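You operate a simulated robot arm through the tools that you are given. There is no shell and no other tool. Be economical: measure what you need, move in short steps, check, and stop when the job is done.

The job below is to be done with a simulated robot arm. You get a single attempt, and the scene is never put back.

Task
Take the rag from the top of the cleaning bench and leave it on top of the small brown carton there. Put the heater band from the top of the cleaning bench on the bed under the strapping arch. Fetch the scrub pad and set it on the feed table of the bag sealer. Take the collar and leave it on the bed under the strapping arch. Turn the length dial to 4 m. Turn the power dial to 2. Press the turn-left button two times. Put the blue scoop on top of the black end board on the top of the mixing bench. Fetch the gear that says "T30" from the top of the lift table and set it on the top of the control cabinet. The order is free. Set down upright: scrub pad.

It is judged by the outcome, as a careful person would: the job done as asked, and still so three seconds after it is handed in. It fails if anything else is knocked over, pushed out of place, dropped, spilled or broken.

Robot
A 7-joint arm with a fingered hand on a trunk, on a base that drives. Base frame: it is fixed to the floor where the robot stands at the start and does not move with it; the origin is under the middle of the robot, x ahead of it, y to its left, z up; the surface under the hand at the start is at about z = 0.82. Readings come in m, degrees, newtons and seconds.
With the tool pointing down near the work surface it reaches from about 0.36 to 0.7 m from the robot's upright axis, wherever it stands. Its first joint turns from -69.0 to 172.0 degrees. Places, roughly: bed under the strapping arch (23x31 cm) [-0.24, -2.24, 0.84]; black end board (20x20x4 cm) [-1.6, 8.6, 0.8]; collar (5x5x2 cm) [-1.5, 1.2, 0.7]; feed table of the bag sealer (34x22 cm) [-1.98, -2.26, 0.9]; gear [0.5, 9, 0.75]; heater band (10x9x6 cm) [0.5, -0.1, 0.8]; length dial [-2.7, 2.2, 1]; power dial [-3, 5.1, 1.6]; rag (7x10x4 cm) [0.5, 0.1, 0.8]; scoop [-1.25, 8.5, 0.75]; scrub pad (9x6x7 cm) [0.5, -0.3, 0.8]; small brown carton [0.5, 0.25, 0.75]; top of the control cabinet [-1.8, 7.5, 1.5]; turn-left button [-2.9, 7.3, 1.2]. Payload 3.2 kg.
The TCP is the grasp point between the finger pads, 0.026 m short of the fingertips. In the tool frame z runs along the fingers and y along their closing line. Largest opening 0.088 m; the body of the gripper starts 0.03 m behind the TCP. The gripper is a hand of 5 fingers: y runs from the thumb to the fingers, the wrist lies at [-0.016, -0.108, -0.172] in the tool frame, and closing takes about 1.5 s.
Orientation is that of the tool frame in the base frame, as a unit quaternion [x, y, z, w]. With the fingers straight down and the wrist toward the robot, the tool's x, y and z point along [0, 1, 0], [1, 0, 0] and [0, 0, -1] of the base frame.

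Tools
- The arm moves only by the tool arm_command. Its argument "motion" is a list of rows, each a list of 2 entries, a list of its own where there are three numbers: the shift along the tool's x, y, z in m, then the turn, a rotation vector about the tool's x, y, z in rad. In form: [[[tx, ty, tz], [ax, ay, az]], ...]. A call has 1 to 12 rows; each row is the pose to reach, as a shift and turn from the pose commanded when the call began, along the tool's axes at that moment. "grip" is the finger opening in m, from 0 to 0.088, set as the call begins (left out, the last holds). Rows are played at 5 a second. More than 0.05 m and 8.6 degrees between two rows, or a gripper value outside its range, and nothing of the call is played. A pose out of reach is approached as far as the arm can. The call stops where the force on the tool passes 40 N (or 10 N more than at its start, if that is more) or the arm is blocked; 0.2 s more then pass. Each finger travels about 0.072 m/s and halts on what it meets, pressing with about 26 N; the grip force reading is that of the motor and also rises with nothing between the fingers. The clock runs only during rows and for 0.2 s after the last one: add rows that repeat a pose to give the fingers time. The reply holds the time, the measured pose of the TCP, the force on the tool along the base axes, the opening and the grip force, in the units named above and with some noise, with the torque about the TCP (base axes, N m) and any sound that the robot's microphone picked up.
- Cameras (640 x 400 px; columns grow to the right, rows downward): "scene" is now at [0.1316, -0.006, 1.4094]; the picture's right is [-0.05, -1.00, -0.00], its down [-0.74, 0.04, -0.67] and it looks along [0.67, -0.03, -0.74] (base axes); focal length 263 px, centre (320, 200). "wrist" rides on the gripper at [0.067, -0.098, -0.117] in the tool frame; the picture's right is [-0.71, 0.33, -0.62], its down [-0.65, -0.65, 0.39] and it looks along [-0.28, 0.68, 0.68] (tool axes); focal length 234 px, centre (320, 200). There is no depth. A picture from a camera that has moved, and an enlarged one, comes with that camera's place and axes in the base frame and with its lens. The place of the scene camera against the robot may be out by one fixed shift of up to 0.018 m in any direction.
- grab_frame(camera): a new picture of that camera. No time passes.
- move_column(by): slides the trunk up (or, below 0, down) by that many m; the arm and the scene camera ride with it, the base frame stays. It gives what a move gives, with no picture.
- steer(legs): drives the robot by 1 to 6 legs, each [ahead, left, turn to the left] in m, m and degrees, along the robot's own axes; the way and the turn of a leg run together, so that a leg with both is an arc; at most 1.5 m and 180 degrees a leg. The arm and the cameras ride along, it lands a little off, and it stops where it bumps. It gives what a move gives.
- set_fingers(index, middle, ring, little, thumb_bend, thumb_turn): sets how far each is bent, from 0 (flat) to 1 (curled in); at 0.3 the hand is open as for a grip, at 0.7 the pads meet at the TCP. One left out holds its place. A second passes; each finger stops where it meets its share of the squeeze, and holds until it gets a number again. A gripper value or a shape takes the hand back. It gives what a move gives, with no picture; readings hold the bend of each and the force on index, middle, ring, little, thumb and palm. thumb_turn goes from beside the hand (0) to across from the fingers (1), as for a grip.
- preshape(shape): the hand has 5 fingers and takes this shape, open, in about a second: jaw (thumb against the fingers, like two jaws); tri (thumb and two fingers); tip (a fingertip pinch); poke (one finger out to press); point (the index stretched); flat (the hand flat); cup (the hand cupped); fist (a fist). The gripper value then closes the fingers along that shape, each until it touches; the sizes above hold for jaw. It gives what a move gives, with no picture.
- turn_head(pan, tilt): turns the head with the scene camera to pan (to the left, within 86 degrees either way) and tilt (down, from -29 to 69), counted from straight ahead of the robot. It gives what a move gives.
- zoom(camera, box): a new picture of the part [left, top, right, bottom] of that camera's present view, enlarged. No time passes.
- job_done(): hands the job in; it is judged then, once.

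Work in short steps. Places have to be worked out from the pictures, the camera data and where the tool is seen: move nearer, look again, correct. Check each grasp and each placing, and mend what went wrong. You have 217 turns and 198 pictures in all, those below and enlarged ones among them. Open the gripper and draw the arm clear of the work before you hand the job in, unless the task says otherwise; then end with one line.

The tools are called after ">>>" as name(argument=value, ...) on one line, values as JSON. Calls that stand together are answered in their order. arm_command: Moves the arm, as the interface text tells. Its arguments: {"type":"object","properties":{"motion":{"type":"array"},"grip":{"type":"number"}},"required":["motion"]} The other tools are called the same way: move_column (by) slides the trunk up or down; preshape (shape) gives the hand a shape; set_fingers (index, middle, ring, little, thumb_bend, thumb_turn) moves the fingers one by one; steer (legs) drives the base; turn_head (pan, tilt) turns the head that bears the scene camera; grab_frame (camera) takes a picture; zoom (camera, box) takes an enlarged picture of a part of a camera's view; job_done () hands the job in.

At the start:

```text
time: 0.0
tcp_pos: [0.3593, -0.1579, 1.1545]
tcp_rot: [0.707, 0.707, 0.0, 0.0]
wrist_force: [0.3, -0.1, -0.1]
torque: [-0.01, 0.01, 0.01]
opening: 0.0878
gripper_force: 0.0
shape: jaw
bend: [0.3, 0.3, 0.3, 0.3, 0.3, 0.97]
finger forces: [0.0, 0.0, 0.0, 0.0, 0.0, 0.0]
trunk travel left (down, up): [-0.725, 0.115]
robot x, y, heading: [0.0017, 0.0035, 0.3]
head pan, tilt: [-2.8, 47.8]
```

scene: 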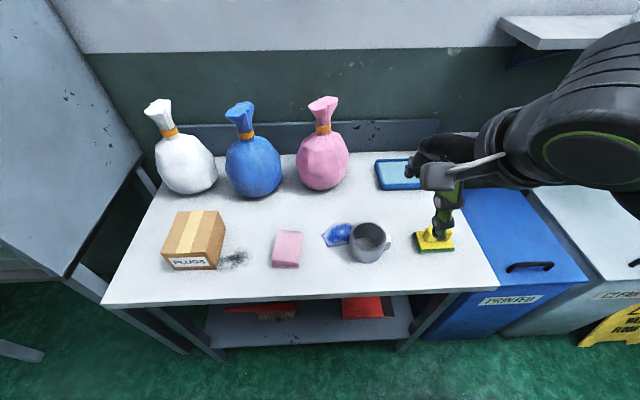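
wrist: 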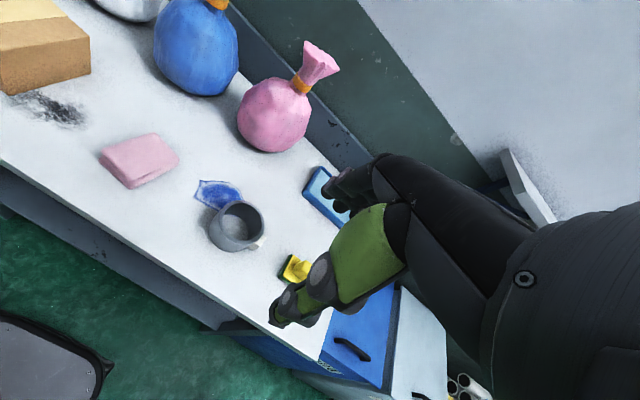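

The start picture shows the rag (pink), heater band (grey ring), scrub pad (yellow/green) and carton on the bench. I'll enlarge the view to fix their places and how they lie.

>>> zoom(camera="scene", box=[140, 180, 300, 300])

>>> zoom(camera="scene", box=[300, 180, 480, 300])

```text
3.33 times, centred on (220, 240) of scene
camera zoom: at [0.1316, -0.006, 1.4094], right [-0.05, -1.0, 0.0], down [-0.74, 0.04, -0.67], along [0.67, -0.03, -0.74], focal length 876 px, centre (653, 67)
```

zoom: 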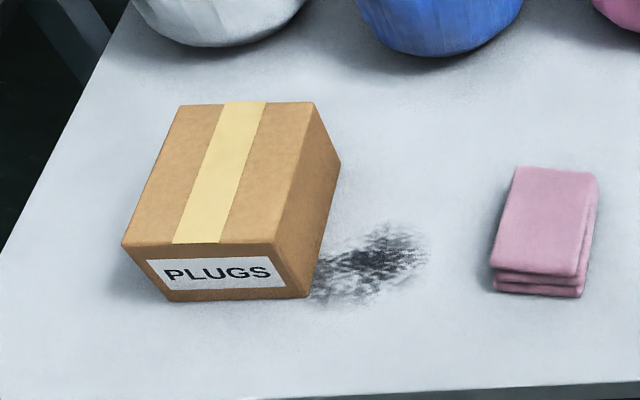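

```text
3.33 times, centred on (390, 240) of scene
camera zoom: at [0.1316, -0.006, 1.4094], right [-0.05, -1.0, 0.0], down [-0.74, 0.04, -0.67], along [0.67, -0.03, -0.74], focal length 876 px, centre (87, 67)
```

zoom: 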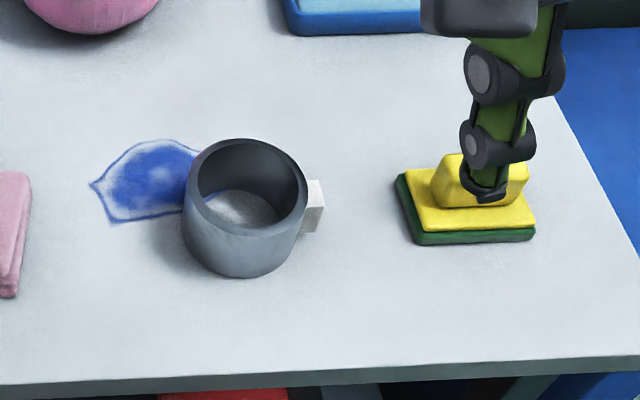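

Size checks put the bench top at about z 0.75, with the rag near (0.515, 0.07) and its long side along x. I'll move above it, turning the hand about 83° so it closes across the 7 cm side.

>>> arm_command(motion=[[[0.0209, 0.0141, 0.02], [0, 0, -0.1318]], [[0.0418, 0.0282, 0.04], [0, 0, -0.2636]], [[0.0627, 0.0423, 0.06], [0, 0, -0.3954]], [[0.0836, 0.0564, 0.08], [0, 0, -0.5272]], [[0.1045, 0.0705, 0.1], [0, 0, -0.659]], [[0.1254, 0.0846, 0.12], [0, 0, -0.7908]], [[0.1463, 0.0987, 0.14], [0, 0, -0.9226]], [[0.1672, 0.1128, 0.16], [0, 0, -1.0544]], [[0.1881, 0.1269, 0.18], [0, 0, -1.1862]], [[0.209, 0.141, 0.2], [0, 0, -1.318]], [[0.23, 0.155, 0.22], [0, 0, -1.45]]], grip=0.088)

>>> grab_frame(camera="wrist")

>>> grab_frame(camera="scene")

```text
time: 2.4
tcp_pos: [0.5153, 0.0729, 0.9334]
tcp_rot: [0.059, 0.998, 0.0, -0.001]
wrist_force: [-1.2, 0.4, -0.1]
torque: [-0.01, 0.01, 0.03]
opening: 0.0876
gripper_force: 0.1
shape: jaw
bend: [0.3, 0.3, 0.3, 0.3, 0.3, 0.97]
finger forces: [0.0, 0.0, 0.1, 0.0, 0.0, 0.1]
trunk travel left (down, up): [-0.725, 0.115]
robot x, y, heading: [-0.0003, -0.0005, -0.0]
head pan, tilt: [-2.8, 47.8]
```

```text
193 pictures are left
camera wrist: at [0.4376, -0.0153, 1.0516], right [0.74, 0.25, 0.62], down [0.57, -0.73, -0.39], along [0.36, 0.64, -0.68], focal length 234 px, centre (320, 200)
```

wrist: 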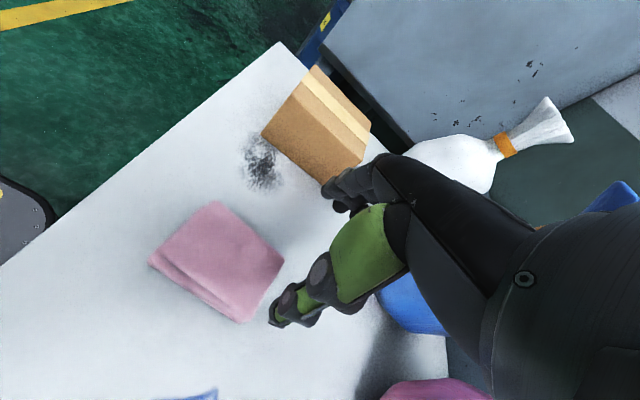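

```text
192 pictures are left
camera scene: at [0.1333, -0.0046, 1.4093], right [-0.05, -1.0, 0.0], down [-0.74, 0.03, -0.67], along [0.67, -0.03, -0.74], focal length 263 px, centre (320, 200)
```

scene: 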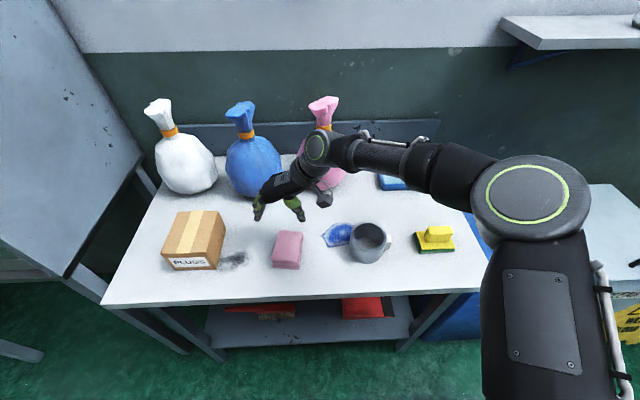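

Triangulating the bench corner between the two cameras gives a bench top of about z 0.82, so the rag's centre is near (0.475, 0.053). I'll shift over it, come lower and check.

>>> arm_command(motion=[[[0.019, -0.012, 0.01], [0, 0, 0]], [[0.0373, -0.0247, 0.025], [0, 0, 0]], [[0.0373, -0.0247, 0.025], [0, 0, 0]]])

>>> grab_frame(camera="wrist")

>>> zoom(camera="scene", box=[220, 180, 380, 280])

```text
time: 3.2
tcp_pos: [0.4745, 0.0509, 0.9087]
tcp_rot: [0.061, 0.998, 0.001, 0.0]
wrist_force: [-0.9, -0.2, -0.9]
torque: [0.01, 0.01, 0.01]
opening: 0.088
gripper_force: 0.1
shape: jaw
bend: [0.3, 0.3, 0.3, 0.3, 0.3, 0.97]
finger forces: [0.0, 0.1, 0.1, 0.1, 0.1, 0.0]
trunk travel left (down, up): [-0.725, 0.115]
robot x, y, heading: [-0.0024, 0.0006, -0.2]
head pan, tilt: [-2.8, 47.8]
```

```text
191 pictures are left
camera wrist: at [0.3962, -0.0369, 1.0279], right [0.74, 0.24, 0.62], down [0.57, -0.73, -0.39], along [0.36, 0.64, -0.68], focal length 234 px, centre (320, 200)
```

wrist: 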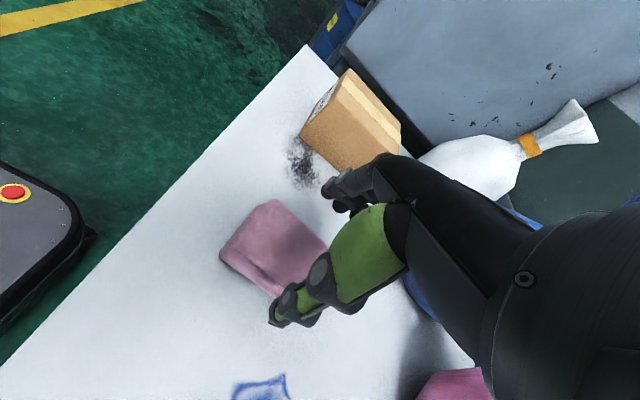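

```text
4.00 times, centred on (300, 230) of scene
camera zoom: at [0.1319, -0.0057, 1.4094], right [-0.05, -1.0, 0.0], down [-0.74, 0.04, -0.67], along [0.67, -0.03, -0.74], focal length 1052 px, centre (400, 80)
```

zoom: 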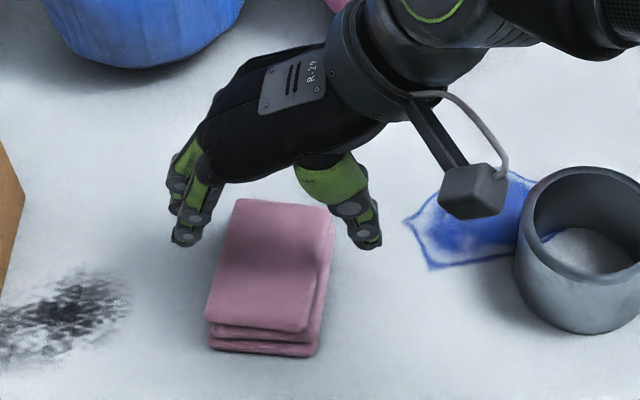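

The fingers straddle the rag well. I'll lower to z 0.85 and close on it.

>>> arm_command(motion=[[[0.005, 0, 0.03], [0, 0, 0]], [[0.008, 0, 0.058], [0, 0, 0]]])

>>> arm_command(motion=[[[0, 0, 0], [0, 0, 0]], [[0, 0, 0], [0, 0, 0]], [[0, 0, 0], [0, 0, 0]], [[0, 0, 0], [0, 0, 0]], [[0, 0, 0], [0, 0, 0]], [[0, 0, 0], [0, 0, 0]]], grip=0.03)

>>> arm_command(motion=[[[0, 0, -0.04], [0, 0, 0]], [[0, 0, -0.08], [0, 0, 0]], [[0, 0, -0.12], [0, 0, 0]]])

>>> grab_frame(camera="scene")

>>> grab_frame(camera="wrist")

```text
time: 3.8
tcp_pos: [0.4673, 0.0535, 0.8508]
tcp_rot: [0.06, 0.998, 0.0, -0.001]
wrist_force: [0.3, -0.3, 0.7]
torque: [-0.01, 0.0, 0.03]
opening: 0.0878
gripper_force: 0.1
shape: jaw
bend: [0.3, 0.3, 0.3, 0.3, 0.3, 0.97]
finger forces: [0.0, 0.0, 0.0, 0.0, 0.0, 0.1]
trunk travel left (down, up): [-0.725, 0.115]
robot x, y, heading: [-0.0037, 0.0005, 0.0]
head pan, tilt: [-2.8, 47.8]
```

```text
time: 5.2
tcp_pos: [0.4667, 0.0533, 0.8514]
tcp_rot: [0.06, 0.998, -0.001, 0.0]
wrist_force: [0.7, 0.4, 0.9]
torque: [-0.04, -0.03, 0.03]
opening: 0.0626
gripper_force: 26.4
shape: jaw
bend: [0.42, 0.39, 0.72, 0.42, 0.08, 0.98]
finger forces: [14.9, 6.9, 3.0, 1.5, 25.7, 0.1]
trunk travel left (down, up): [-0.725, 0.115]
robot x, y, heading: [-0.0008, -0.0034, 0.2]
head pan, tilt: [-2.8, 47.8]
```

```text
time: 6.0
tcp_pos: [0.4663, 0.0531, 0.9706]
tcp_rot: [0.061, 0.998, 0.0, 0.0]
wrist_force: [0.2, -0.7, 0.3]
torque: [-0.01, 0.03, 0.02]
opening: 0.0625
gripper_force: 25.7
shape: jaw
bend: [0.42, 0.39, 0.72, 0.43, 0.08, 0.98]
finger forces: [14.8, 6.8, 2.9, 1.6, 25.7, 0.0]
trunk travel left (down, up): [-0.725, 0.115]
robot x, y, heading: [-0.0039, 0.0019, 0.0]
head pan, tilt: [-2.8, 47.8]
```

```text
189 pictures are left
camera scene: at [0.1306, -0.0058, 1.4095], right [-0.05, -1.0, 0.0], down [-0.74, 0.04, -0.67], along [0.67, -0.03, -0.74], focal length 263 px, centre (320, 200)
```

scene: 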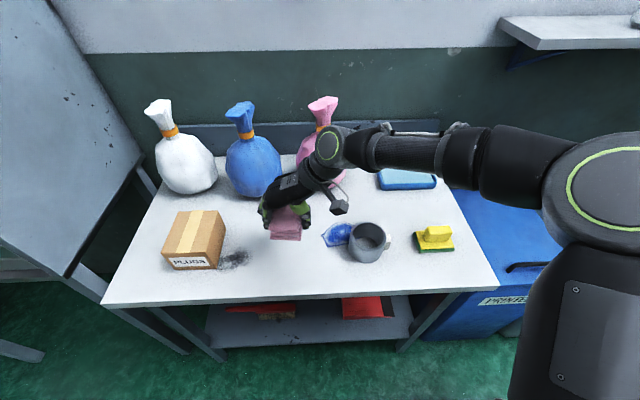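

```text
188 pictures are left
camera wrist: at [0.3878, -0.0344, 1.0901], right [0.74, 0.24, 0.62], down [0.57, -0.73, -0.39], along [0.36, 0.64, -0.68], focal length 234 px, centre (320, 200)
```

wrist: 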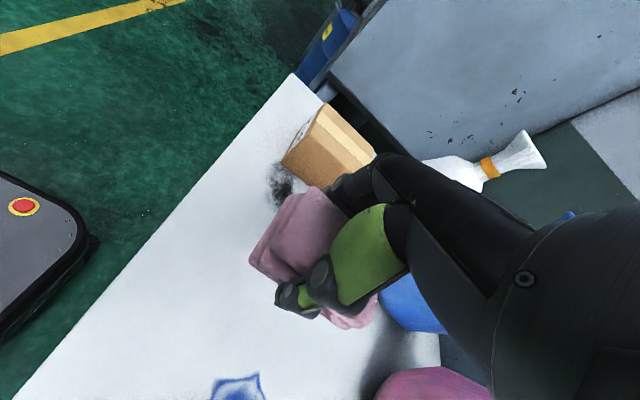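

The rag is lifted and held. The carton top is near (0.503, 0.287) at about z 0.90, so I'll carry the rag over it at height.

>>> arm_command(motion=[[[0, 0.03, -0.03], [0, 0, -0.02]], [[0, 0.07, -0.03], [0, 0, -0.05]], [[0, 0.11, -0.03], [0, 0, -0.08]], [[0, 0.15, -0.03], [0, 0, -0.1]], [[-0.004, 0.195, -0.03], [0, 0, -0.12]], [[-0.0057, 0.2365, -0.02], [0, 0, -0.12]], [[-0.0057, 0.2365, 0], [0, 0, -0.12]]])

>>> grab_frame(camera="scene")

>>> grab_frame(camera="wrist")

```text
time: 7.6
tcp_pos: [0.4983, 0.2678, 0.9955]
tcp_rot: [-0.001, 1.0, 0.0, 0.0]
wrist_force: [0.5, 0.5, -0.4]
torque: [-0.01, 0.01, 0.0]
opening: 0.0625
gripper_force: 26.5
shape: jaw
bend: [0.42, 0.39, 0.72, 0.43, 0.08, 0.97]
finger forces: [14.6, 6.8, 2.9, 1.5, 25.6, 0.0]
out of reach, approached as far as the arm can: row 6, 7
trunk travel left (down, up): [-0.725, 0.115]
robot x, y, heading: [-0.0023, 0.0016, 0.1]
head pan, tilt: [-2.8, 47.8]
```

```text
187 pictures are left
camera scene: at [0.1316, -0.0061, 1.4094], right [-0.05, -1.0, 0.0], down [-0.74, 0.04, -0.67], along [0.67, -0.03, -0.74], focal length 263 px, centre (320, 200)
```

scene: 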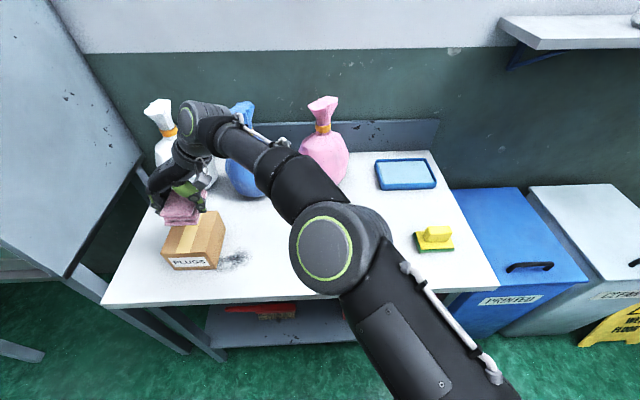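

```text
186 pictures are left
camera wrist: at [0.4295, 0.1715, 1.114], right [0.71, 0.33, 0.62], down [0.65, -0.65, -0.39], along [0.28, 0.68, -0.68], focal length 234 px, centre (320, 200)
```

wrist: 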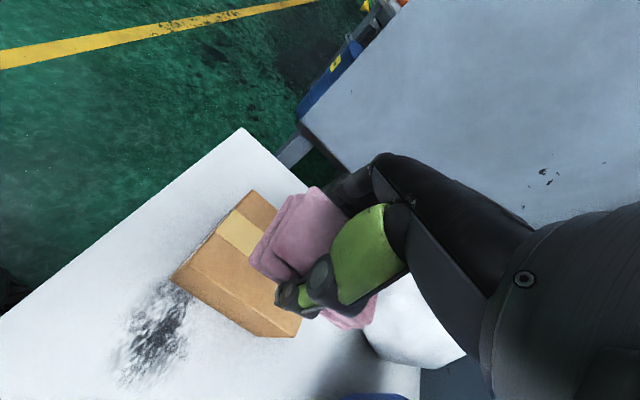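

The arm is near its reach limit in this pose. I'll look closer at where the carton is relative to the rag.

>>> zoom(camera="wrist", box=[140, 160, 380, 360])

>>> zoom(camera="scene", box=[120, 150, 280, 290])

```text
2.00 times, centred on (260, 260) of wrist
camera zoom: at [0.4295, 0.1715, 1.114], right [0.71, 0.33, 0.62], down [0.65, -0.65, -0.39], along [0.28, 0.68, -0.68], focal length 468 px, centre (440, 80)
```

zoom: 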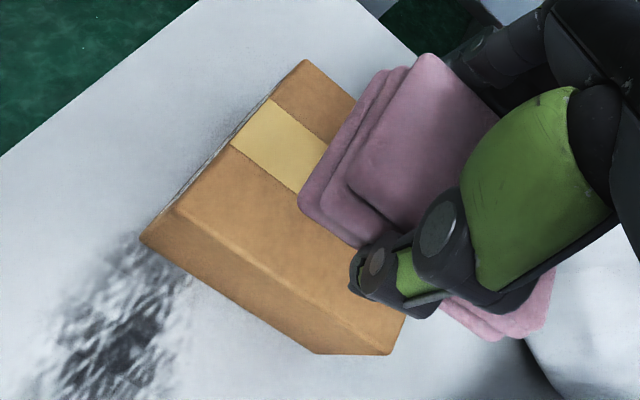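

```text
2.86 times, centred on (200, 220) of scene
camera zoom: at [0.1316, -0.0061, 1.4094], right [-0.05, -1.0, 0.0], down [-0.74, 0.04, -0.67], along [0.67, -0.03, -0.74], focal length 751 px, centre (663, 143)
```

zoom: 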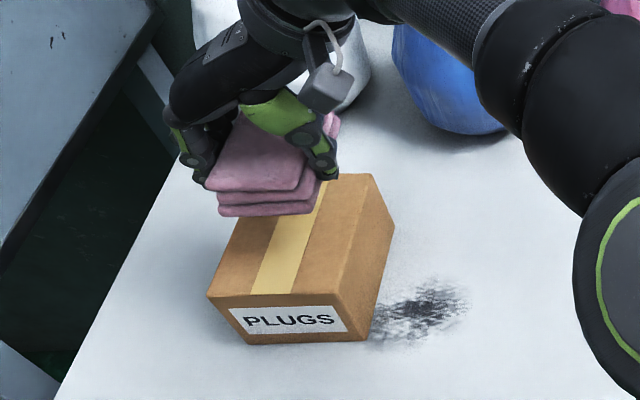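

The rag sits over the carton with centres about 1 cm apart. The carton top is confirmed at z 0.90, so I'll lower with the trunk and keep the arm's shape.

>>> move_column(by=-0.058)

>>> zoom(camera="scene", box=[120, 130, 280, 270])

```text
time: 8.6
tcp_pos: [0.4972, 0.2684, 0.9378]
tcp_rot: [0.001, 1.0, -0.001, 0.0]
wrist_force: [-0.3, -0.3, -0.9]
torque: [0.04, -0.02, 0.01]
opening: 0.0627
gripper_force: 26.5
shape: jaw
bend: [0.42, 0.39, 0.72, 0.43, 0.08, 0.97]
finger forces: [14.6, 6.8, 2.9, 1.6, 25.6, 0.0]
trunk travel left (down, up): [-0.667, 0.173]
robot x, y, heading: [0.0, 0.0018, 0.1]
head pan, tilt: [-2.8, 47.8]
```

```text
2.86 times, centred on (200, 200) of scene
camera zoom: at [0.1315, -0.0058, 1.3514], right [-0.05, -1.0, 0.0], down [-0.74, 0.04, -0.67], along [0.67, -0.03, -0.74], focal length 751 px, centre (663, 200)
```

zoom: 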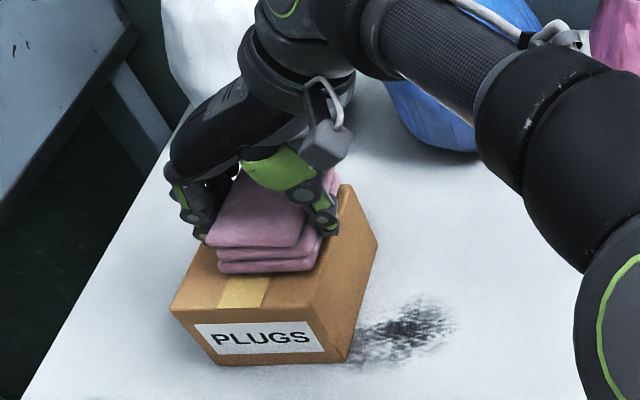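

The rag is just above the carton top, slightly far back. I'll nudge it nearer and lower it until it touches.

>>> arm_command(motion=[[[0.006, -0.012, 0], [0, 0, 0]], [[0.012, -0.022, 0], [0, 0, 0]], [[0.012, -0.022, 0.004], [0, 0, 0]]])

>>> zoom(camera="scene", box=[120, 130, 280, 270])

```text
time: 9.4
tcp_pos: [0.4859, 0.2464, 0.9323]
tcp_rot: [-0.001, 1.0, 0.0, 0.0]
wrist_force: [-0.5, -0.7, -1.5]
torque: [-0.02, 0.02, -0.03]
opening: 0.0626
gripper_force: 25.7
shape: jaw
bend: [0.42, 0.39, 0.72, 0.43, 0.08, 0.97]
finger forces: [14.6, 6.8, 3.0, 1.6, 25.6, 0.0]
trunk travel left (down, up): [-0.667, 0.173]
robot x, y, heading: [0.0043, -0.0026, 0.1]
head pan, tilt: [-2.8, 47.8]
```

```text
2.86 times, centred on (200, 200) of scene
camera zoom: at [0.1319, -0.0057, 1.3514], right [-0.05, -1.0, 0.0], down [-0.74, 0.04, -0.67], along [0.67, -0.03, -0.74], focal length 751 px, centre (663, 200)
```

zoom: 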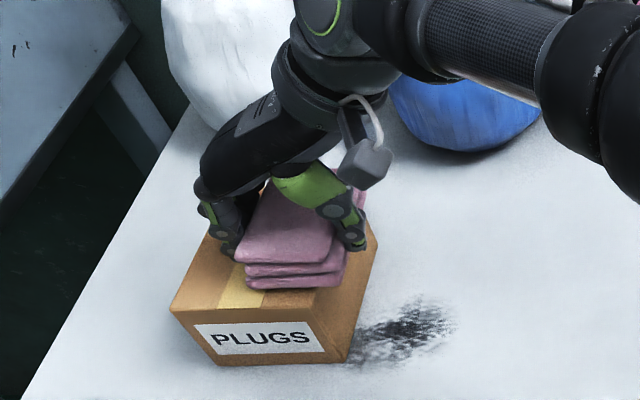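

It moved the full way, so the rag is now a bit too far right. I'll shift back 1.3 cm, lower slightly, then open.

>>> arm_command(motion=[[[0, 0.013, -0.002], [0, 0, 0]], [[0, 0.013, 0.002], [0, 0, 0]]])

>>> arm_command(motion=[[[0, 0, 0], [0, 0, 0]], [[0, 0, 0], [0, 0, 0]], [[0, 0, 0], [0, 0, 0]], [[0, 0, 0], [0, 0, 0]], [[0, 0, -0.04], [0, 0, 0]], [[0, 0, -0.08], [0, 0, 0]], [[0, 0, -0.12], [0, 0, 0]]], grip=0.085)

>>> zoom(camera="scene", box=[120, 130, 280, 270])

```text
time: 10.0
tcp_pos: [0.4844, 0.2596, 0.9309]
tcp_rot: [0.0, 1.0, 0.0, 0.0]
wrist_force: [0.2, 0.4, 1.8]
torque: [-0.08, -0.03, 0.02]
opening: 0.0627
gripper_force: 25.9
shape: jaw
bend: [0.42, 0.39, 0.72, 0.43, 0.08, 0.98]
finger forces: [15.0, 6.9, 3.0, 2.0, 25.6, 0.0]
trunk travel left (down, up): [-0.667, 0.173]
robot x, y, heading: [0.0024, 0.0007, -0.3]
head pan, tilt: [-2.8, 47.8]
```

```text
time: 11.6
tcp_pos: [0.4876, 0.2528, 1.0316]
tcp_rot: [0.004, 1.0, -0.001, -0.001]
wrist_force: [-0.2, 0.2, -0.3]
torque: [-0.01, -0.01, -0.01]
opening: 0.085
gripper_force: 0.1
shape: jaw
bend: [0.31, 0.3, 0.3, 0.31, 0.28, 0.97]
finger forces: [0.0, 0.0, 0.0, 0.0, 0.0, 0.0]
out of reach, approached as far as the arm can: row 7
trunk travel left (down, up): [-0.667, 0.173]
robot x, y, heading: [-0.0009, -0.0022, -0.1]
head pan, tilt: [-2.8, 47.8]
```

```text
2.86 times, centred on (200, 200) of scene
camera zoom: at [0.132, -0.006, 1.3513], right [-0.05, -1.0, 0.0], down [-0.74, 0.04, -0.67], along [0.67, -0.03, -0.74], focal length 751 px, centre (663, 200)
```

zoom: 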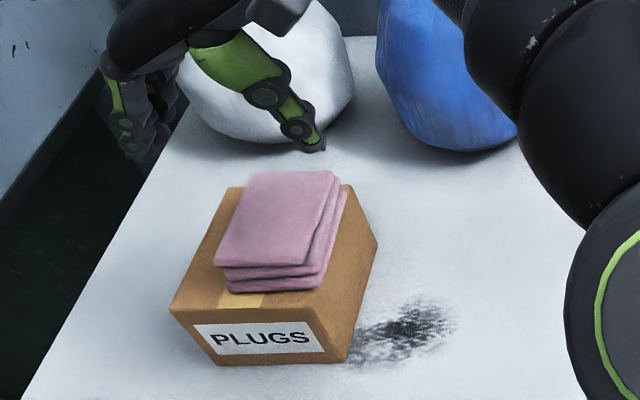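

The rag rests well on the carton. Next is the scrub pad near (0.485, -0.315): I'll bring the hand over it with the wrist toward the robot, closing along x across the handle.

>>> arm_command(motion=[[[0, -0.047, -0.01], [0, 0, 0.131]], [[0, -0.094, -0.02], [0, 0, 0.262]], [[0, -0.141, -0.03], [0, 0, 0.393]], [[0, -0.188, -0.03], [0, 0, 0.524]], [[0, -0.235, -0.03], [0, 0, 0.655]], [[0, -0.282, -0.03], [0, 0, 0.786]], [[0, -0.329, -0.03], [0, 0, 0.917]], [[0, -0.376, -0.03], [0, 0, 1.048]], [[0, -0.423, -0.02], [0, 0, 1.179]], [[0, -0.47, 0], [0, 0, 1.31]], [[0, -0.517, 0.02], [0, 0, 1.441]], [[0.003, -0.56, 0.04], [0, 0, 1.57]]])

>>> grab_frame(camera="scene")

>>> grab_frame(camera="wrist")

```text
refused: row 10 steps farther than a row can; nothing moved
```

```text
180 pictures are left
camera scene: at [0.132, -0.006, 1.3513], right [-0.05, -1.0, 0.0], down [-0.74, 0.04, -0.67], along [0.67, -0.03, -0.74], focal length 263 px, centre (320, 200)
```

scene: 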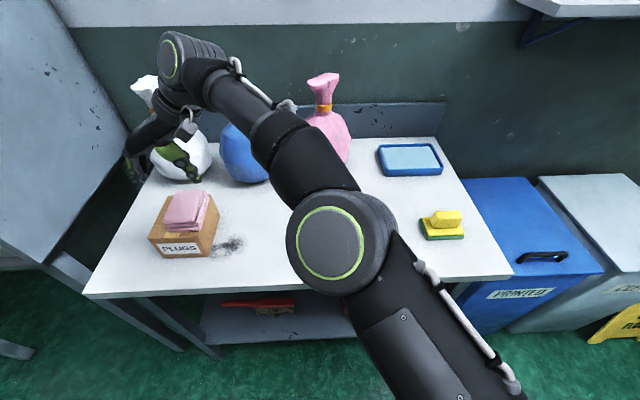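

```text
179 pictures are left
camera wrist: at [0.4199, 0.1574, 1.1497], right [0.71, 0.33, 0.62], down [0.64, -0.66, -0.39], along [0.28, 0.68, -0.68], focal length 234 px, centre (320, 200)
```

wrist: 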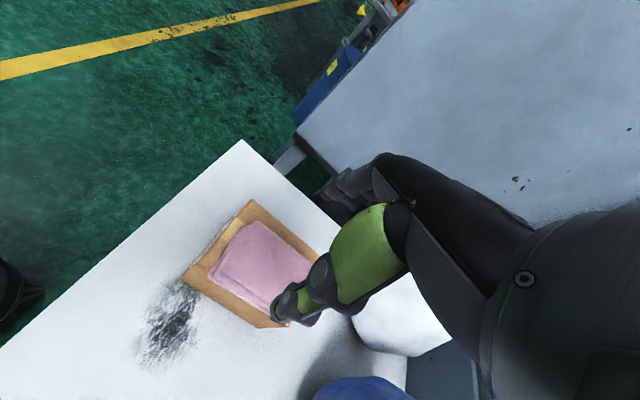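

One row stepped too far. I'll resend it with gentler vertical steps.

>>> arm_command(motion=[[[0, -0.047, -0.01], [0, 0, 0.131]], [[0, -0.094, -0.02], [0, 0, 0.262]], [[0, -0.141, -0.03], [0, 0, 0.393]], [[0, -0.188, -0.03], [0, 0, 0.524]], [[0, -0.235, -0.03], [0, 0, 0.655]], [[0, -0.282, -0.03], [0, 0, 0.786]], [[0, -0.329, -0.03], [0, 0, 0.917]], [[0, -0.376, -0.02], [0, 0, 1.048]], [[0, -0.423, -0.01], [0, 0, 1.179]], [[0, -0.47, 0], [0, 0, 1.31]], [[0, -0.517, 0.01], [0, 0, 1.441]], [[0.003, -0.56, 0.02], [0, 0, 1.57]]])

>>> grab_frame(camera="scene")

>>> grab_frame(camera="wrist")

```text
time: 14.2
tcp_pos: [0.4821, -0.3004, 1.0114]
tcp_rot: [0.708, 0.706, 0.001, -0.001]
wrist_force: [-0.6, 0.5, -0.5]
torque: [0.0, 0.01, -0.01]
opening: 0.0848
gripper_force: 0.1
shape: jaw
bend: [0.31, 0.3, 0.3, 0.31, 0.28, 0.97]
finger forces: [0.0, 0.1, 0.1, 0.0, 0.0, 0.0]
trunk travel left (down, up): [-0.667, 0.173]
robot x, y, heading: [-0.0001, 0.0031, -0.2]
head pan, tilt: [-2.8, 47.8]
```

```text
178 pictures are left
camera scene: at [0.1316, -0.0072, 1.3514], right [-0.05, -1.0, 0.0], down [-0.74, 0.04, -0.67], along [0.67, -0.03, -0.74], focal length 263 px, centre (320, 200)
```

scene: 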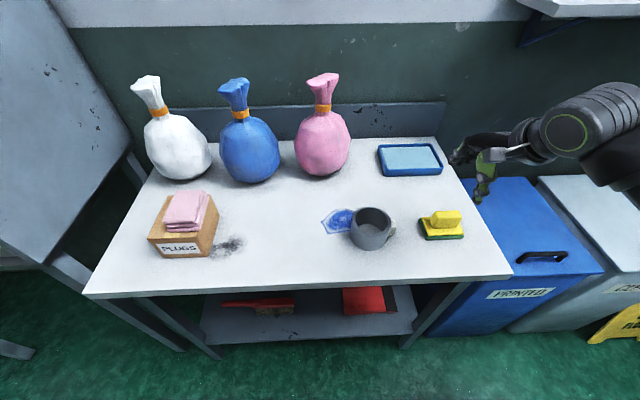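

```text
177 pictures are left
camera wrist: at [0.3844, -0.2335, 1.13], right [0.33, -0.71, 0.62], down [-0.65, -0.65, -0.39], along [0.68, -0.28, -0.68], focal length 234 px, centre (320, 200)
```

wrist: 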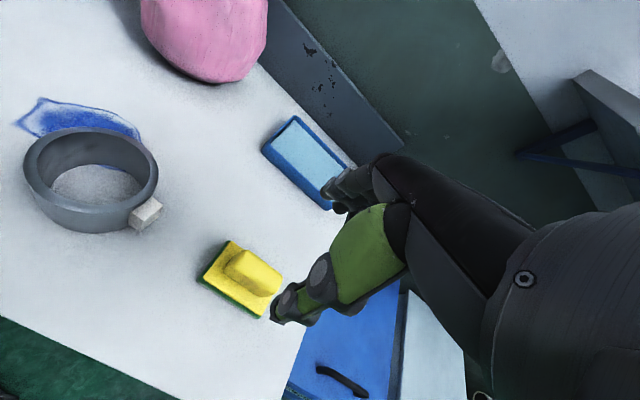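

The pad's handle looks right under the hand. I'll enlarge to measure it and its height.

>>> zoom(camera="wrist", box=[180, 220, 320, 340])

>>> zoom(camera="scene", box=[400, 180, 500, 260])

```text
3.33 times, centred on (250, 280) of wrist
camera zoom: at [0.3844, -0.2335, 1.13], right [0.33, -0.71, 0.62], down [-0.65, -0.65, -0.39], along [0.68, -0.28, -0.68], focal length 781 px, centre (553, -67)
```

zoom: 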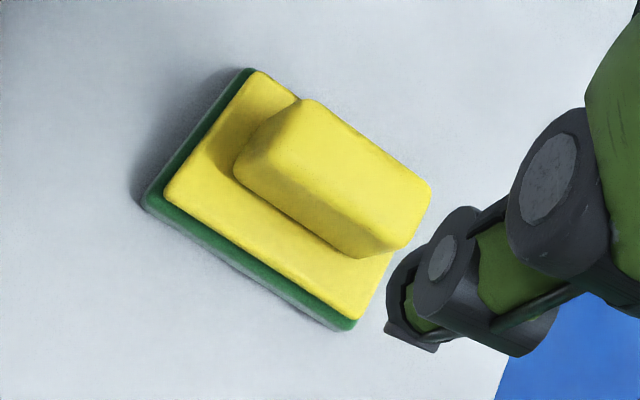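

```text
5.00 times, centred on (450, 220) of scene
camera zoom: at [0.1316, -0.0072, 1.3514], right [-0.05, -1.0, 0.0], down [-0.74, 0.04, -0.67], along [0.67, -0.03, -0.74], focal length 1315 px, centre (-330, 100)
```

zoom: 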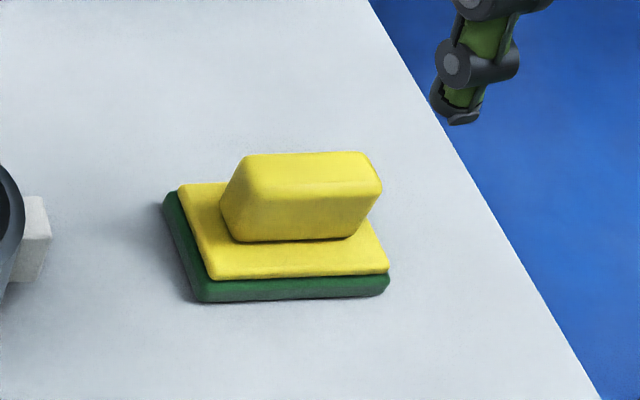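

The pad is centred near (0.487, -0.312), its handle top near 0.89. I'll lower until the fingertips sit beside the handle, just above the base, and close.

>>> arm_command(motion=[[[-0.012, 0.005, 0.04], [0, 0, 0]], [[-0.012, 0.005, 0.08], [0, 0, 0]], [[-0.012, 0.005, 0.12], [0, 0, 0]], [[-0.012, 0.005, 0.134], [0, 0, 0]], [[-0.012, 0.005, 0.134], [0, 0, 0]]])

>>> grab_frame(camera="wrist")

>>> zoom(camera="scene", box=[400, 160, 520, 260])

```text
time: 15.4
tcp_pos: [0.4893, -0.3136, 0.8757]
tcp_rot: [0.707, 0.707, 0.0, -0.001]
wrist_force: [-1.0, -0.6, 0.4]
torque: [0.0, 0.0, -0.01]
opening: 0.0848
gripper_force: 0.2
shape: jaw
bend: [0.31, 0.3, 0.3, 0.31, 0.28, 0.97]
finger forces: [0.0, 0.1, 0.0, 0.1, 0.0, 0.0]
trunk travel left (down, up): [-0.667, 0.173]
robot x, y, heading: [-0.0025, -0.0001, -0.1]
head pan, tilt: [-2.8, 47.8]
```

```text
174 pictures are left
camera wrist: at [0.3903, -0.245, 0.9953], right [0.33, -0.71, 0.62], down [-0.65, -0.65, -0.39], along [0.68, -0.28, -0.68], focal length 234 px, centre (320, 200)
```

wrist: 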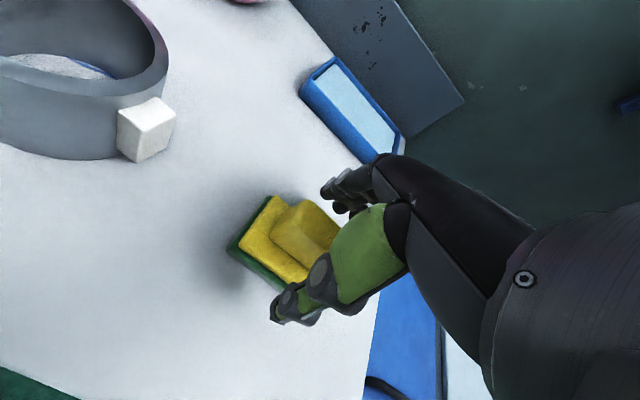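

```text
4.00 times, centred on (460, 210) of scene
camera zoom: at [0.1316, -0.0061, 1.3514], right [-0.05, -1.0, 0.0], down [-0.74, 0.04, -0.67], along [0.67, -0.03, -0.74], focal length 1052 px, centre (-240, 160)
```

zoom: 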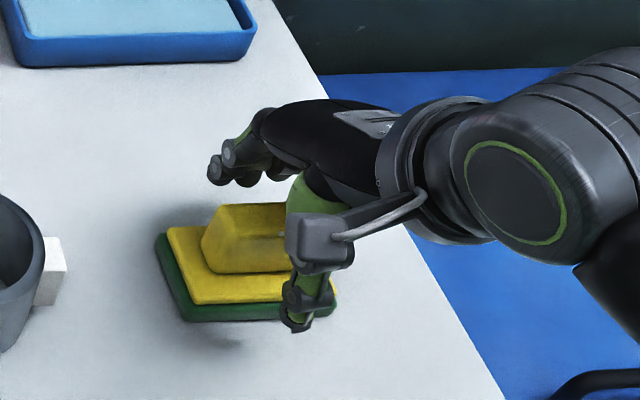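

The handle lies between thumb and fingers. Closing and lifting a little.

>>> arm_command(motion=[[[0, 0, 0], [0, 0, 0]], [[0, 0, 0], [0, 0, 0]], [[0, 0, 0], [0, 0, 0]], [[0, 0, 0], [0, 0, 0]], [[0, 0, 0], [0, 0, 0]], [[0, 0, 0], [0, 0, 0]], [[0, 0, 0], [0, 0, 0]]], grip=0.0)

>>> arm_command(motion=[[[0, 0, -0.04], [0, 0, 0]], [[0, 0, -0.08], [0, 0, 0]], [[0, 0, -0.12], [0, 0, 0]]])

>>> grab_frame(camera="wrist")

>>> grab_frame(camera="scene")

```text
time: 17.0
tcp_pos: [0.4876, -0.312, 0.8778]
tcp_rot: [0.707, 0.708, 0.001, 0.0]
wrist_force: [0.1, -0.6, -0.5]
torque: [0.01, -0.01, 0.01]
opening: 0.0208
gripper_force: 25.8
shape: jaw
bend: [0.6, 0.56, 0.73, 0.66, 0.47, 1.0]
finger forces: [13.1, 6.9, 3.1, 0.0, 23.0, 0.0]
trunk travel left (down, up): [-0.667, 0.173]
robot x, y, heading: [0.0037, -0.0027, 0.0]
head pan, tilt: [-2.8, 47.8]
```

```text
time: 17.8
tcp_pos: [0.4847, -0.3138, 0.9985]
tcp_rot: [0.707, 0.707, 0.001, 0.0]
wrist_force: [-0.2, -0.1, -0.8]
torque: [0.0, -0.04, -0.01]
opening: 0.0208
gripper_force: 25.5
shape: jaw
bend: [0.6, 0.56, 0.73, 0.66, 0.47, 1.0]
finger forces: [13.1, 7.0, 3.1, 0.0, 23.0, 0.0]
trunk travel left (down, up): [-0.667, 0.173]
robot x, y, heading: [0.0002, -0.0017, -0.1]
head pan, tilt: [-2.8, 47.8]
```

```text
172 pictures are left
camera wrist: at [0.3877, -0.2459, 1.1173], right [0.33, -0.71, 0.62], down [-0.65, -0.65, -0.39], along [0.68, -0.28, -0.68], focal length 234 px, centre (320, 200)
```

wrist: 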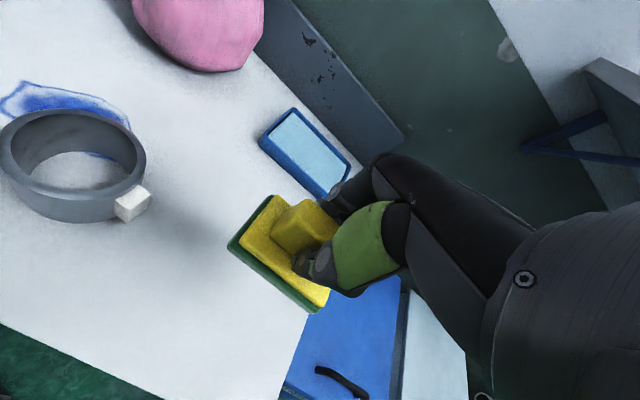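

```text
171 pictures are left
camera scene: at [0.1313, -0.0054, 1.3514], right [-0.05, -1.0, 0.0], down [-0.74, 0.04, -0.67], along [0.67, -0.03, -0.74], focal length 263 px, centre (320, 200)
```

scene: 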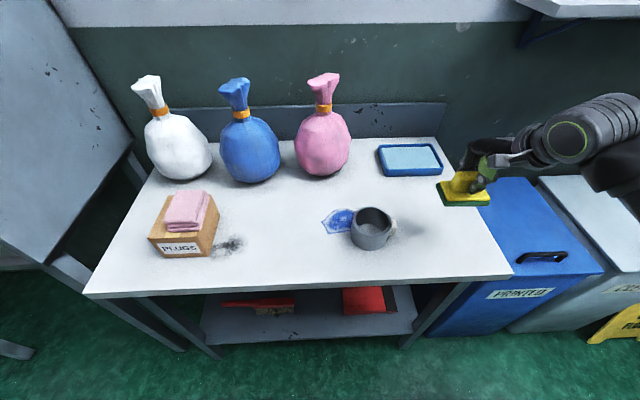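

The pad is held firmly. I'll raise and draw the arm in, back away from the bench, turn right and look around.

>>> arm_command(motion=[[[0.01, -0.02, -0.03], [0, 0, 0]], [[0.03, -0.05, -0.06], [0, 0, 0]], [[0.05, -0.08, -0.09], [0, 0, 0]], [[0.07, -0.1, -0.11], [0, 0, 0]]])

>>> steer(legs=[[-0.4, 0, 0], [0, 0, -90]])

>>> turn_head(pan=0, tilt=25)

>>> grab_frame(camera="scene")

>>> turn_head(pan=-70, tilt=25)

>>> grab_frame(camera="scene")

```text
time: 18.8
tcp_pos: [0.3853, -0.2418, 1.1092]
tcp_rot: [0.707, 0.708, 0.001, 0.0]
wrist_force: [-0.3, 0.6, -1.0]
torque: [0.01, -0.01, 0.01]
opening: 0.0206
gripper_force: 26.4
shape: jaw
bend: [0.6, 0.56, 0.73, 0.66, 0.47, 1.0]
finger forces: [13.0, 7.0, 3.0, 0.0, 23.0, 0.0]
trunk travel left (down, up): [-0.667, 0.173]
robot x, y, heading: [0.0031, -0.0039, -0.2]
head pan, tilt: [-2.8, 47.8]
```

```text
time: 25.1
tcp_pos: [-0.6417, -0.388, 1.1089]
tcp_rot: [1.0, 0.003, 0.0, 0.0]
wrist_force: [0.1, -0.2, -1.1]
torque: [0.02, 0.01, -0.01]
opening: 0.0206
gripper_force: 25.5
shape: jaw
bend: [0.6, 0.56, 0.73, 0.66, 0.47, 1.0]
finger forces: [13.0, 6.9, 2.9, 0.0, 22.9, 0.0]
trunk travel left (down, up): [-0.667, 0.173]
robot x, y, heading: [-0.4018, 0.0008, -89.8]
head pan, tilt: [-2.8, 47.8]
```

```text
time: 26.0
tcp_pos: [-0.6417, -0.3867, 1.1074]
tcp_rot: [1.0, 0.002, -0.001, 0.0]
wrist_force: [-0.7, 0.6, -1.6]
torque: [0.0, 0.03, 0.01]
opening: 0.0205
gripper_force: 25.6
shape: jaw
bend: [0.6, 0.56, 0.73, 0.66, 0.47, 1.0]
finger forces: [13.1, 6.9, 2.9, 0.0, 22.9, 0.0]
trunk travel left (down, up): [-0.667, 0.173]
robot x, y, heading: [-0.397, 0.0007, -89.8]
head pan, tilt: [0.0, 25.0]
```

```text
170 pictures are left
camera scene: at [-0.3973, -0.1438, 1.3859], right [-1.0, 0.0, 0.0], down [0.0, 0.42, -0.91], along [0.0, -0.91, -0.42], focal length 263 px, centre (320, 200)
```

scene: 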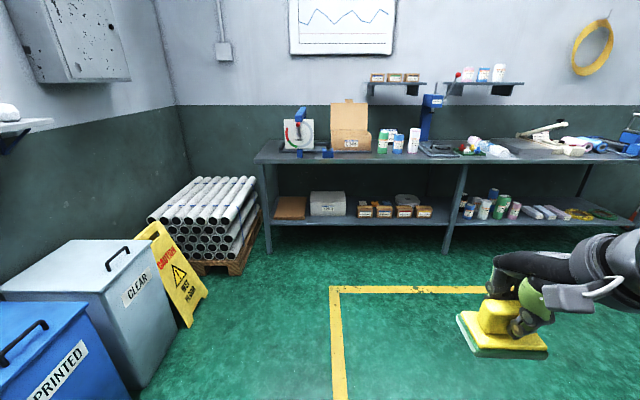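

```text
time: 27.4
tcp_pos: [-0.6412, -0.3865, 1.1088]
tcp_rot: [1.0, 0.003, 0.001, -0.001]
wrist_force: [-0.4, -0.8, -1.1]
torque: [-0.02, 0.0, -0.01]
opening: 0.0205
gripper_force: 26.4
shape: jaw
bend: [0.6, 0.56, 0.73, 0.66, 0.47, 1.0]
finger forces: [13.0, 7.0, 2.9, 0.0, 22.8, 0.0]
trunk travel left (down, up): [-0.667, 0.173]
robot x, y, heading: [-0.4018, 0.0006, -90.0]
head pan, tilt: [-70.0, 25.0]
```

```text
169 pictures are left
camera scene: at [-0.4841, -0.0837, 1.3859], right [-0.35, 0.94, 0.0], down [0.4, 0.15, -0.91], along [-0.85, -0.31, -0.42], focal length 263 px, centre (320, 200)
```

scene: 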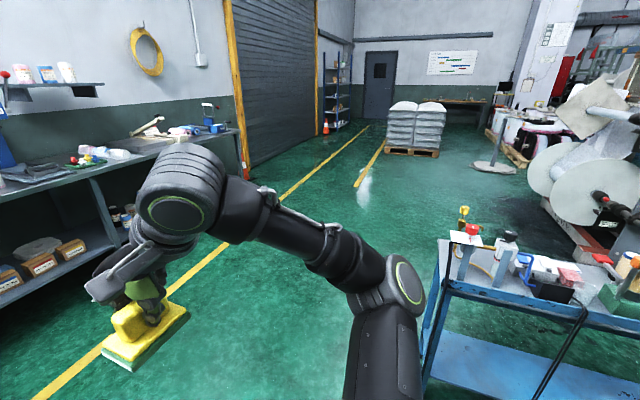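

The long packing bench runs along y ≈ -2.2 with the bag sealer toward its right end. I'll drive ahead, sidestep right and stop short of it to look.

>>> steer(legs=[[1.0, 0, 0], [0, -1.43, 0], [0.5, 0, 0]])

>>> turn_head(pan=0, tilt=40)

>>> grab_frame(camera="scene")

```text
time: 41.9
tcp_pos: [-2.0919, -1.8692, 1.1067]
tcp_rot: [1.0, 0.001, 0.0, 0.0]
wrist_force: [0.2, 0.2, -0.7]
torque: [0.03, -0.02, 0.0]
opening: 0.0204
gripper_force: 26.4
shape: jaw
bend: [0.6, 0.56, 0.73, 0.66, 0.47, 1.0]
finger forces: [12.9, 6.9, 2.9, 0.0, 22.7, 0.0]
trunk travel left (down, up): [-0.667, 0.173]
robot x, y, heading: [-1.8518, -1.4853, -90.0]
head pan, tilt: [-70.0, 25.0]
```

```text
time: 43.3
tcp_pos: [-2.0942, -1.8692, 1.1098]
tcp_rot: [1.0, 0.001, 0.0, 0.0]
wrist_force: [-0.2, -0.2, -0.8]
torque: [-0.02, 0.05, 0.0]
opening: 0.0207
gripper_force: 26.2
shape: jaw
bend: [0.6, 0.56, 0.73, 0.66, 0.47, 1.0]
finger forces: [13.0, 6.9, 3.0, 0.0, 22.8, 0.0]
trunk travel left (down, up): [-0.667, 0.173]
robot x, y, heading: [-1.8512, -1.4819, -89.9]
head pan, tilt: [0.0, 40.0]
```

```text
168 pictures are left
camera scene: at [-1.8483, -1.6204, 1.3626], right [-1.0, 0.0, 0.0], down [0.0, 0.64, -0.77], along [0.0, -0.77, -0.64], focal length 263 px, centre (320, 200)
```

scene: 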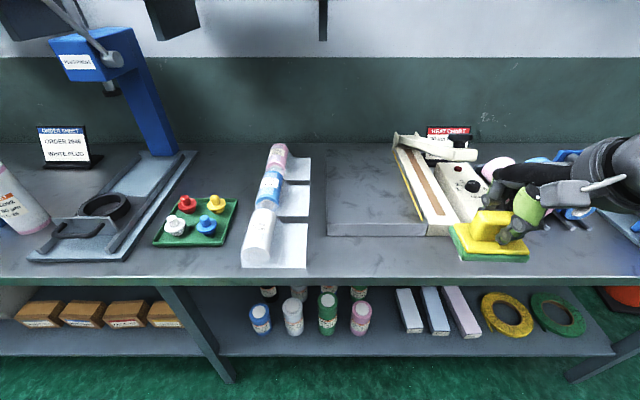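

The feed table is the flat grey slab left of the sealer, and the bench front edge is near y -1.97. I'll drive ahead 0.14 m so the pad comes over it within reach.

>>> steer(legs=[[0.14, 0, 0]])

>>> arm_command(motion=[[[0.03, 0.03, 0], [0, 0, 0]], [[0.06, 0.06, 0], [0, 0, 0]], [[0.09, 0.09, 0], [0, 0, 0]], [[0.11, 0.125, 0], [0, 0, 0]], [[0.13, 0.16, 0], [0, 0, 0]], [[0.14, 0.2, 0.0], [0, 0, 0]]])

>>> grab_frame(camera="scene")

>>> grab_frame(camera="wrist")

```text
time: 44.6
tcp_pos: [-2.0902, -2.0128, 1.1075]
tcp_rot: [1.0, 0.003, 0.0, 0.0]
wrist_force: [-0.2, -0.9, -0.3]
torque: [-0.01, 0.0, 0.01]
opening: 0.021
gripper_force: 25.9
shape: jaw
bend: [0.6, 0.56, 0.73, 0.66, 0.47, 1.0]
finger forces: [13.0, 6.9, 3.0, 0.0, 22.8, 0.0]
trunk travel left (down, up): [-0.667, 0.173]
robot x, y, heading: [-1.8527, -1.6259, -89.8]
head pan, tilt: [0.0, 40.0]
```

```text
time: 46.0
tcp_pos: [-1.9497, -2.2141, 1.1088]
tcp_rot: [1.0, 0.003, 0.0, 0.0]
wrist_force: [0.4, -0.8, -0.6]
torque: [0.0, 0.03, 0.02]
opening: 0.0206
gripper_force: 25.6
shape: jaw
bend: [0.6, 0.56, 0.73, 0.66, 0.47, 1.0]
finger forces: [13.1, 6.9, 2.9, 0.0, 22.9, 0.0]
trunk travel left (down, up): [-0.667, 0.173]
robot x, y, heading: [-1.8517, -1.6241, -89.6]
head pan, tilt: [0.0, 40.0]
```

```text
167 pictures are left
camera scene: at [-1.8464, -1.7637, 1.3623], right [-1.0, 0.0, 0.0], down [0.0, 0.64, -0.76], along [0.0, -0.76, -0.64], focal length 263 px, centre (320, 200)
```

scene: 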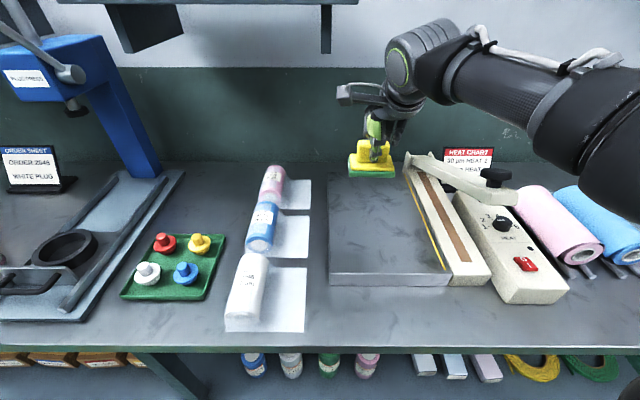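

```text
166 pictures are left
camera wrist: at [-1.8847, -2.116, 1.2273], right [-0.71, -0.34, 0.62], down [-0.65, 0.65, -0.39], along [-0.27, -0.68, -0.68], focal length 234 px, centre (320, 200)
```

wrist: 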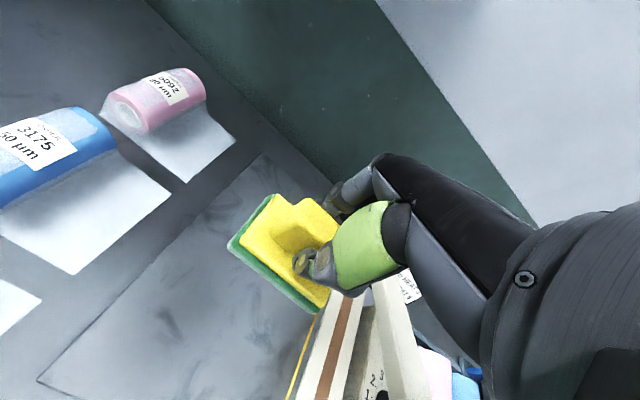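

The pad is over the slab. From the slab's size I judge its top near z 0.93, so I'll lower toward contact in stages.

>>> arm_command(motion=[[[-0.005, 0.02, 0.04], [0, 0, 0]], [[-0.005, 0.025, 0.08], [0, 0, 0]], [[-0.005, 0.025, 0.1], [0, 0, 0]]])

>>> grab_frame(camera="scene")

>>> grab_frame(camera="wrist")

```text
time: 46.8
tcp_pos: [-1.9547, -2.237, 1.0086]
tcp_rot: [1.0, 0.002, 0.0, 0.0]
wrist_force: [0.3, 0.7, -0.7]
torque: [0.01, -0.02, -0.02]
opening: 0.0205
gripper_force: 26.5
shape: jaw
bend: [0.6, 0.56, 0.73, 0.66, 0.47, 1.0]
finger forces: [13.2, 6.9, 3.0, 0.1, 23.0, 0.0]
trunk travel left (down, up): [-0.667, 0.173]
robot x, y, heading: [-1.8457, -1.6241, -89.8]
head pan, tilt: [0.0, 40.0]
```

```text
165 pictures are left
camera scene: at [-1.8471, -1.7618, 1.3626], right [-1.0, 0.0, 0.0], down [0.0, 0.64, -0.77], along [0.0, -0.77, -0.64], focal length 263 px, centre (320, 200)
```

scene: 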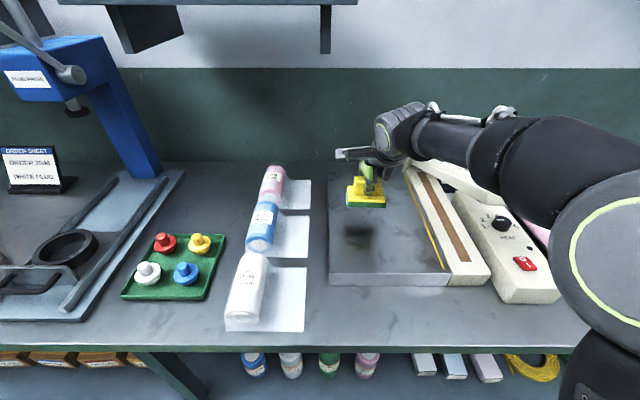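

```text
164 pictures are left
camera wrist: at [-1.8892, -2.1387, 1.1265], right [-0.71, -0.34, 0.62], down [-0.65, 0.65, -0.39], along [-0.27, -0.68, -0.68], focal length 234 px, centre (320, 200)
```

wrist: 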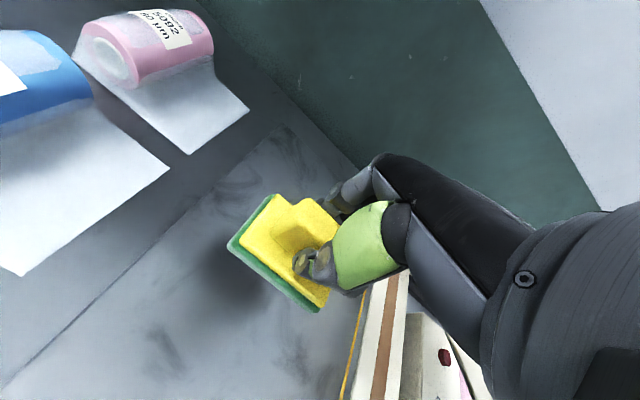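

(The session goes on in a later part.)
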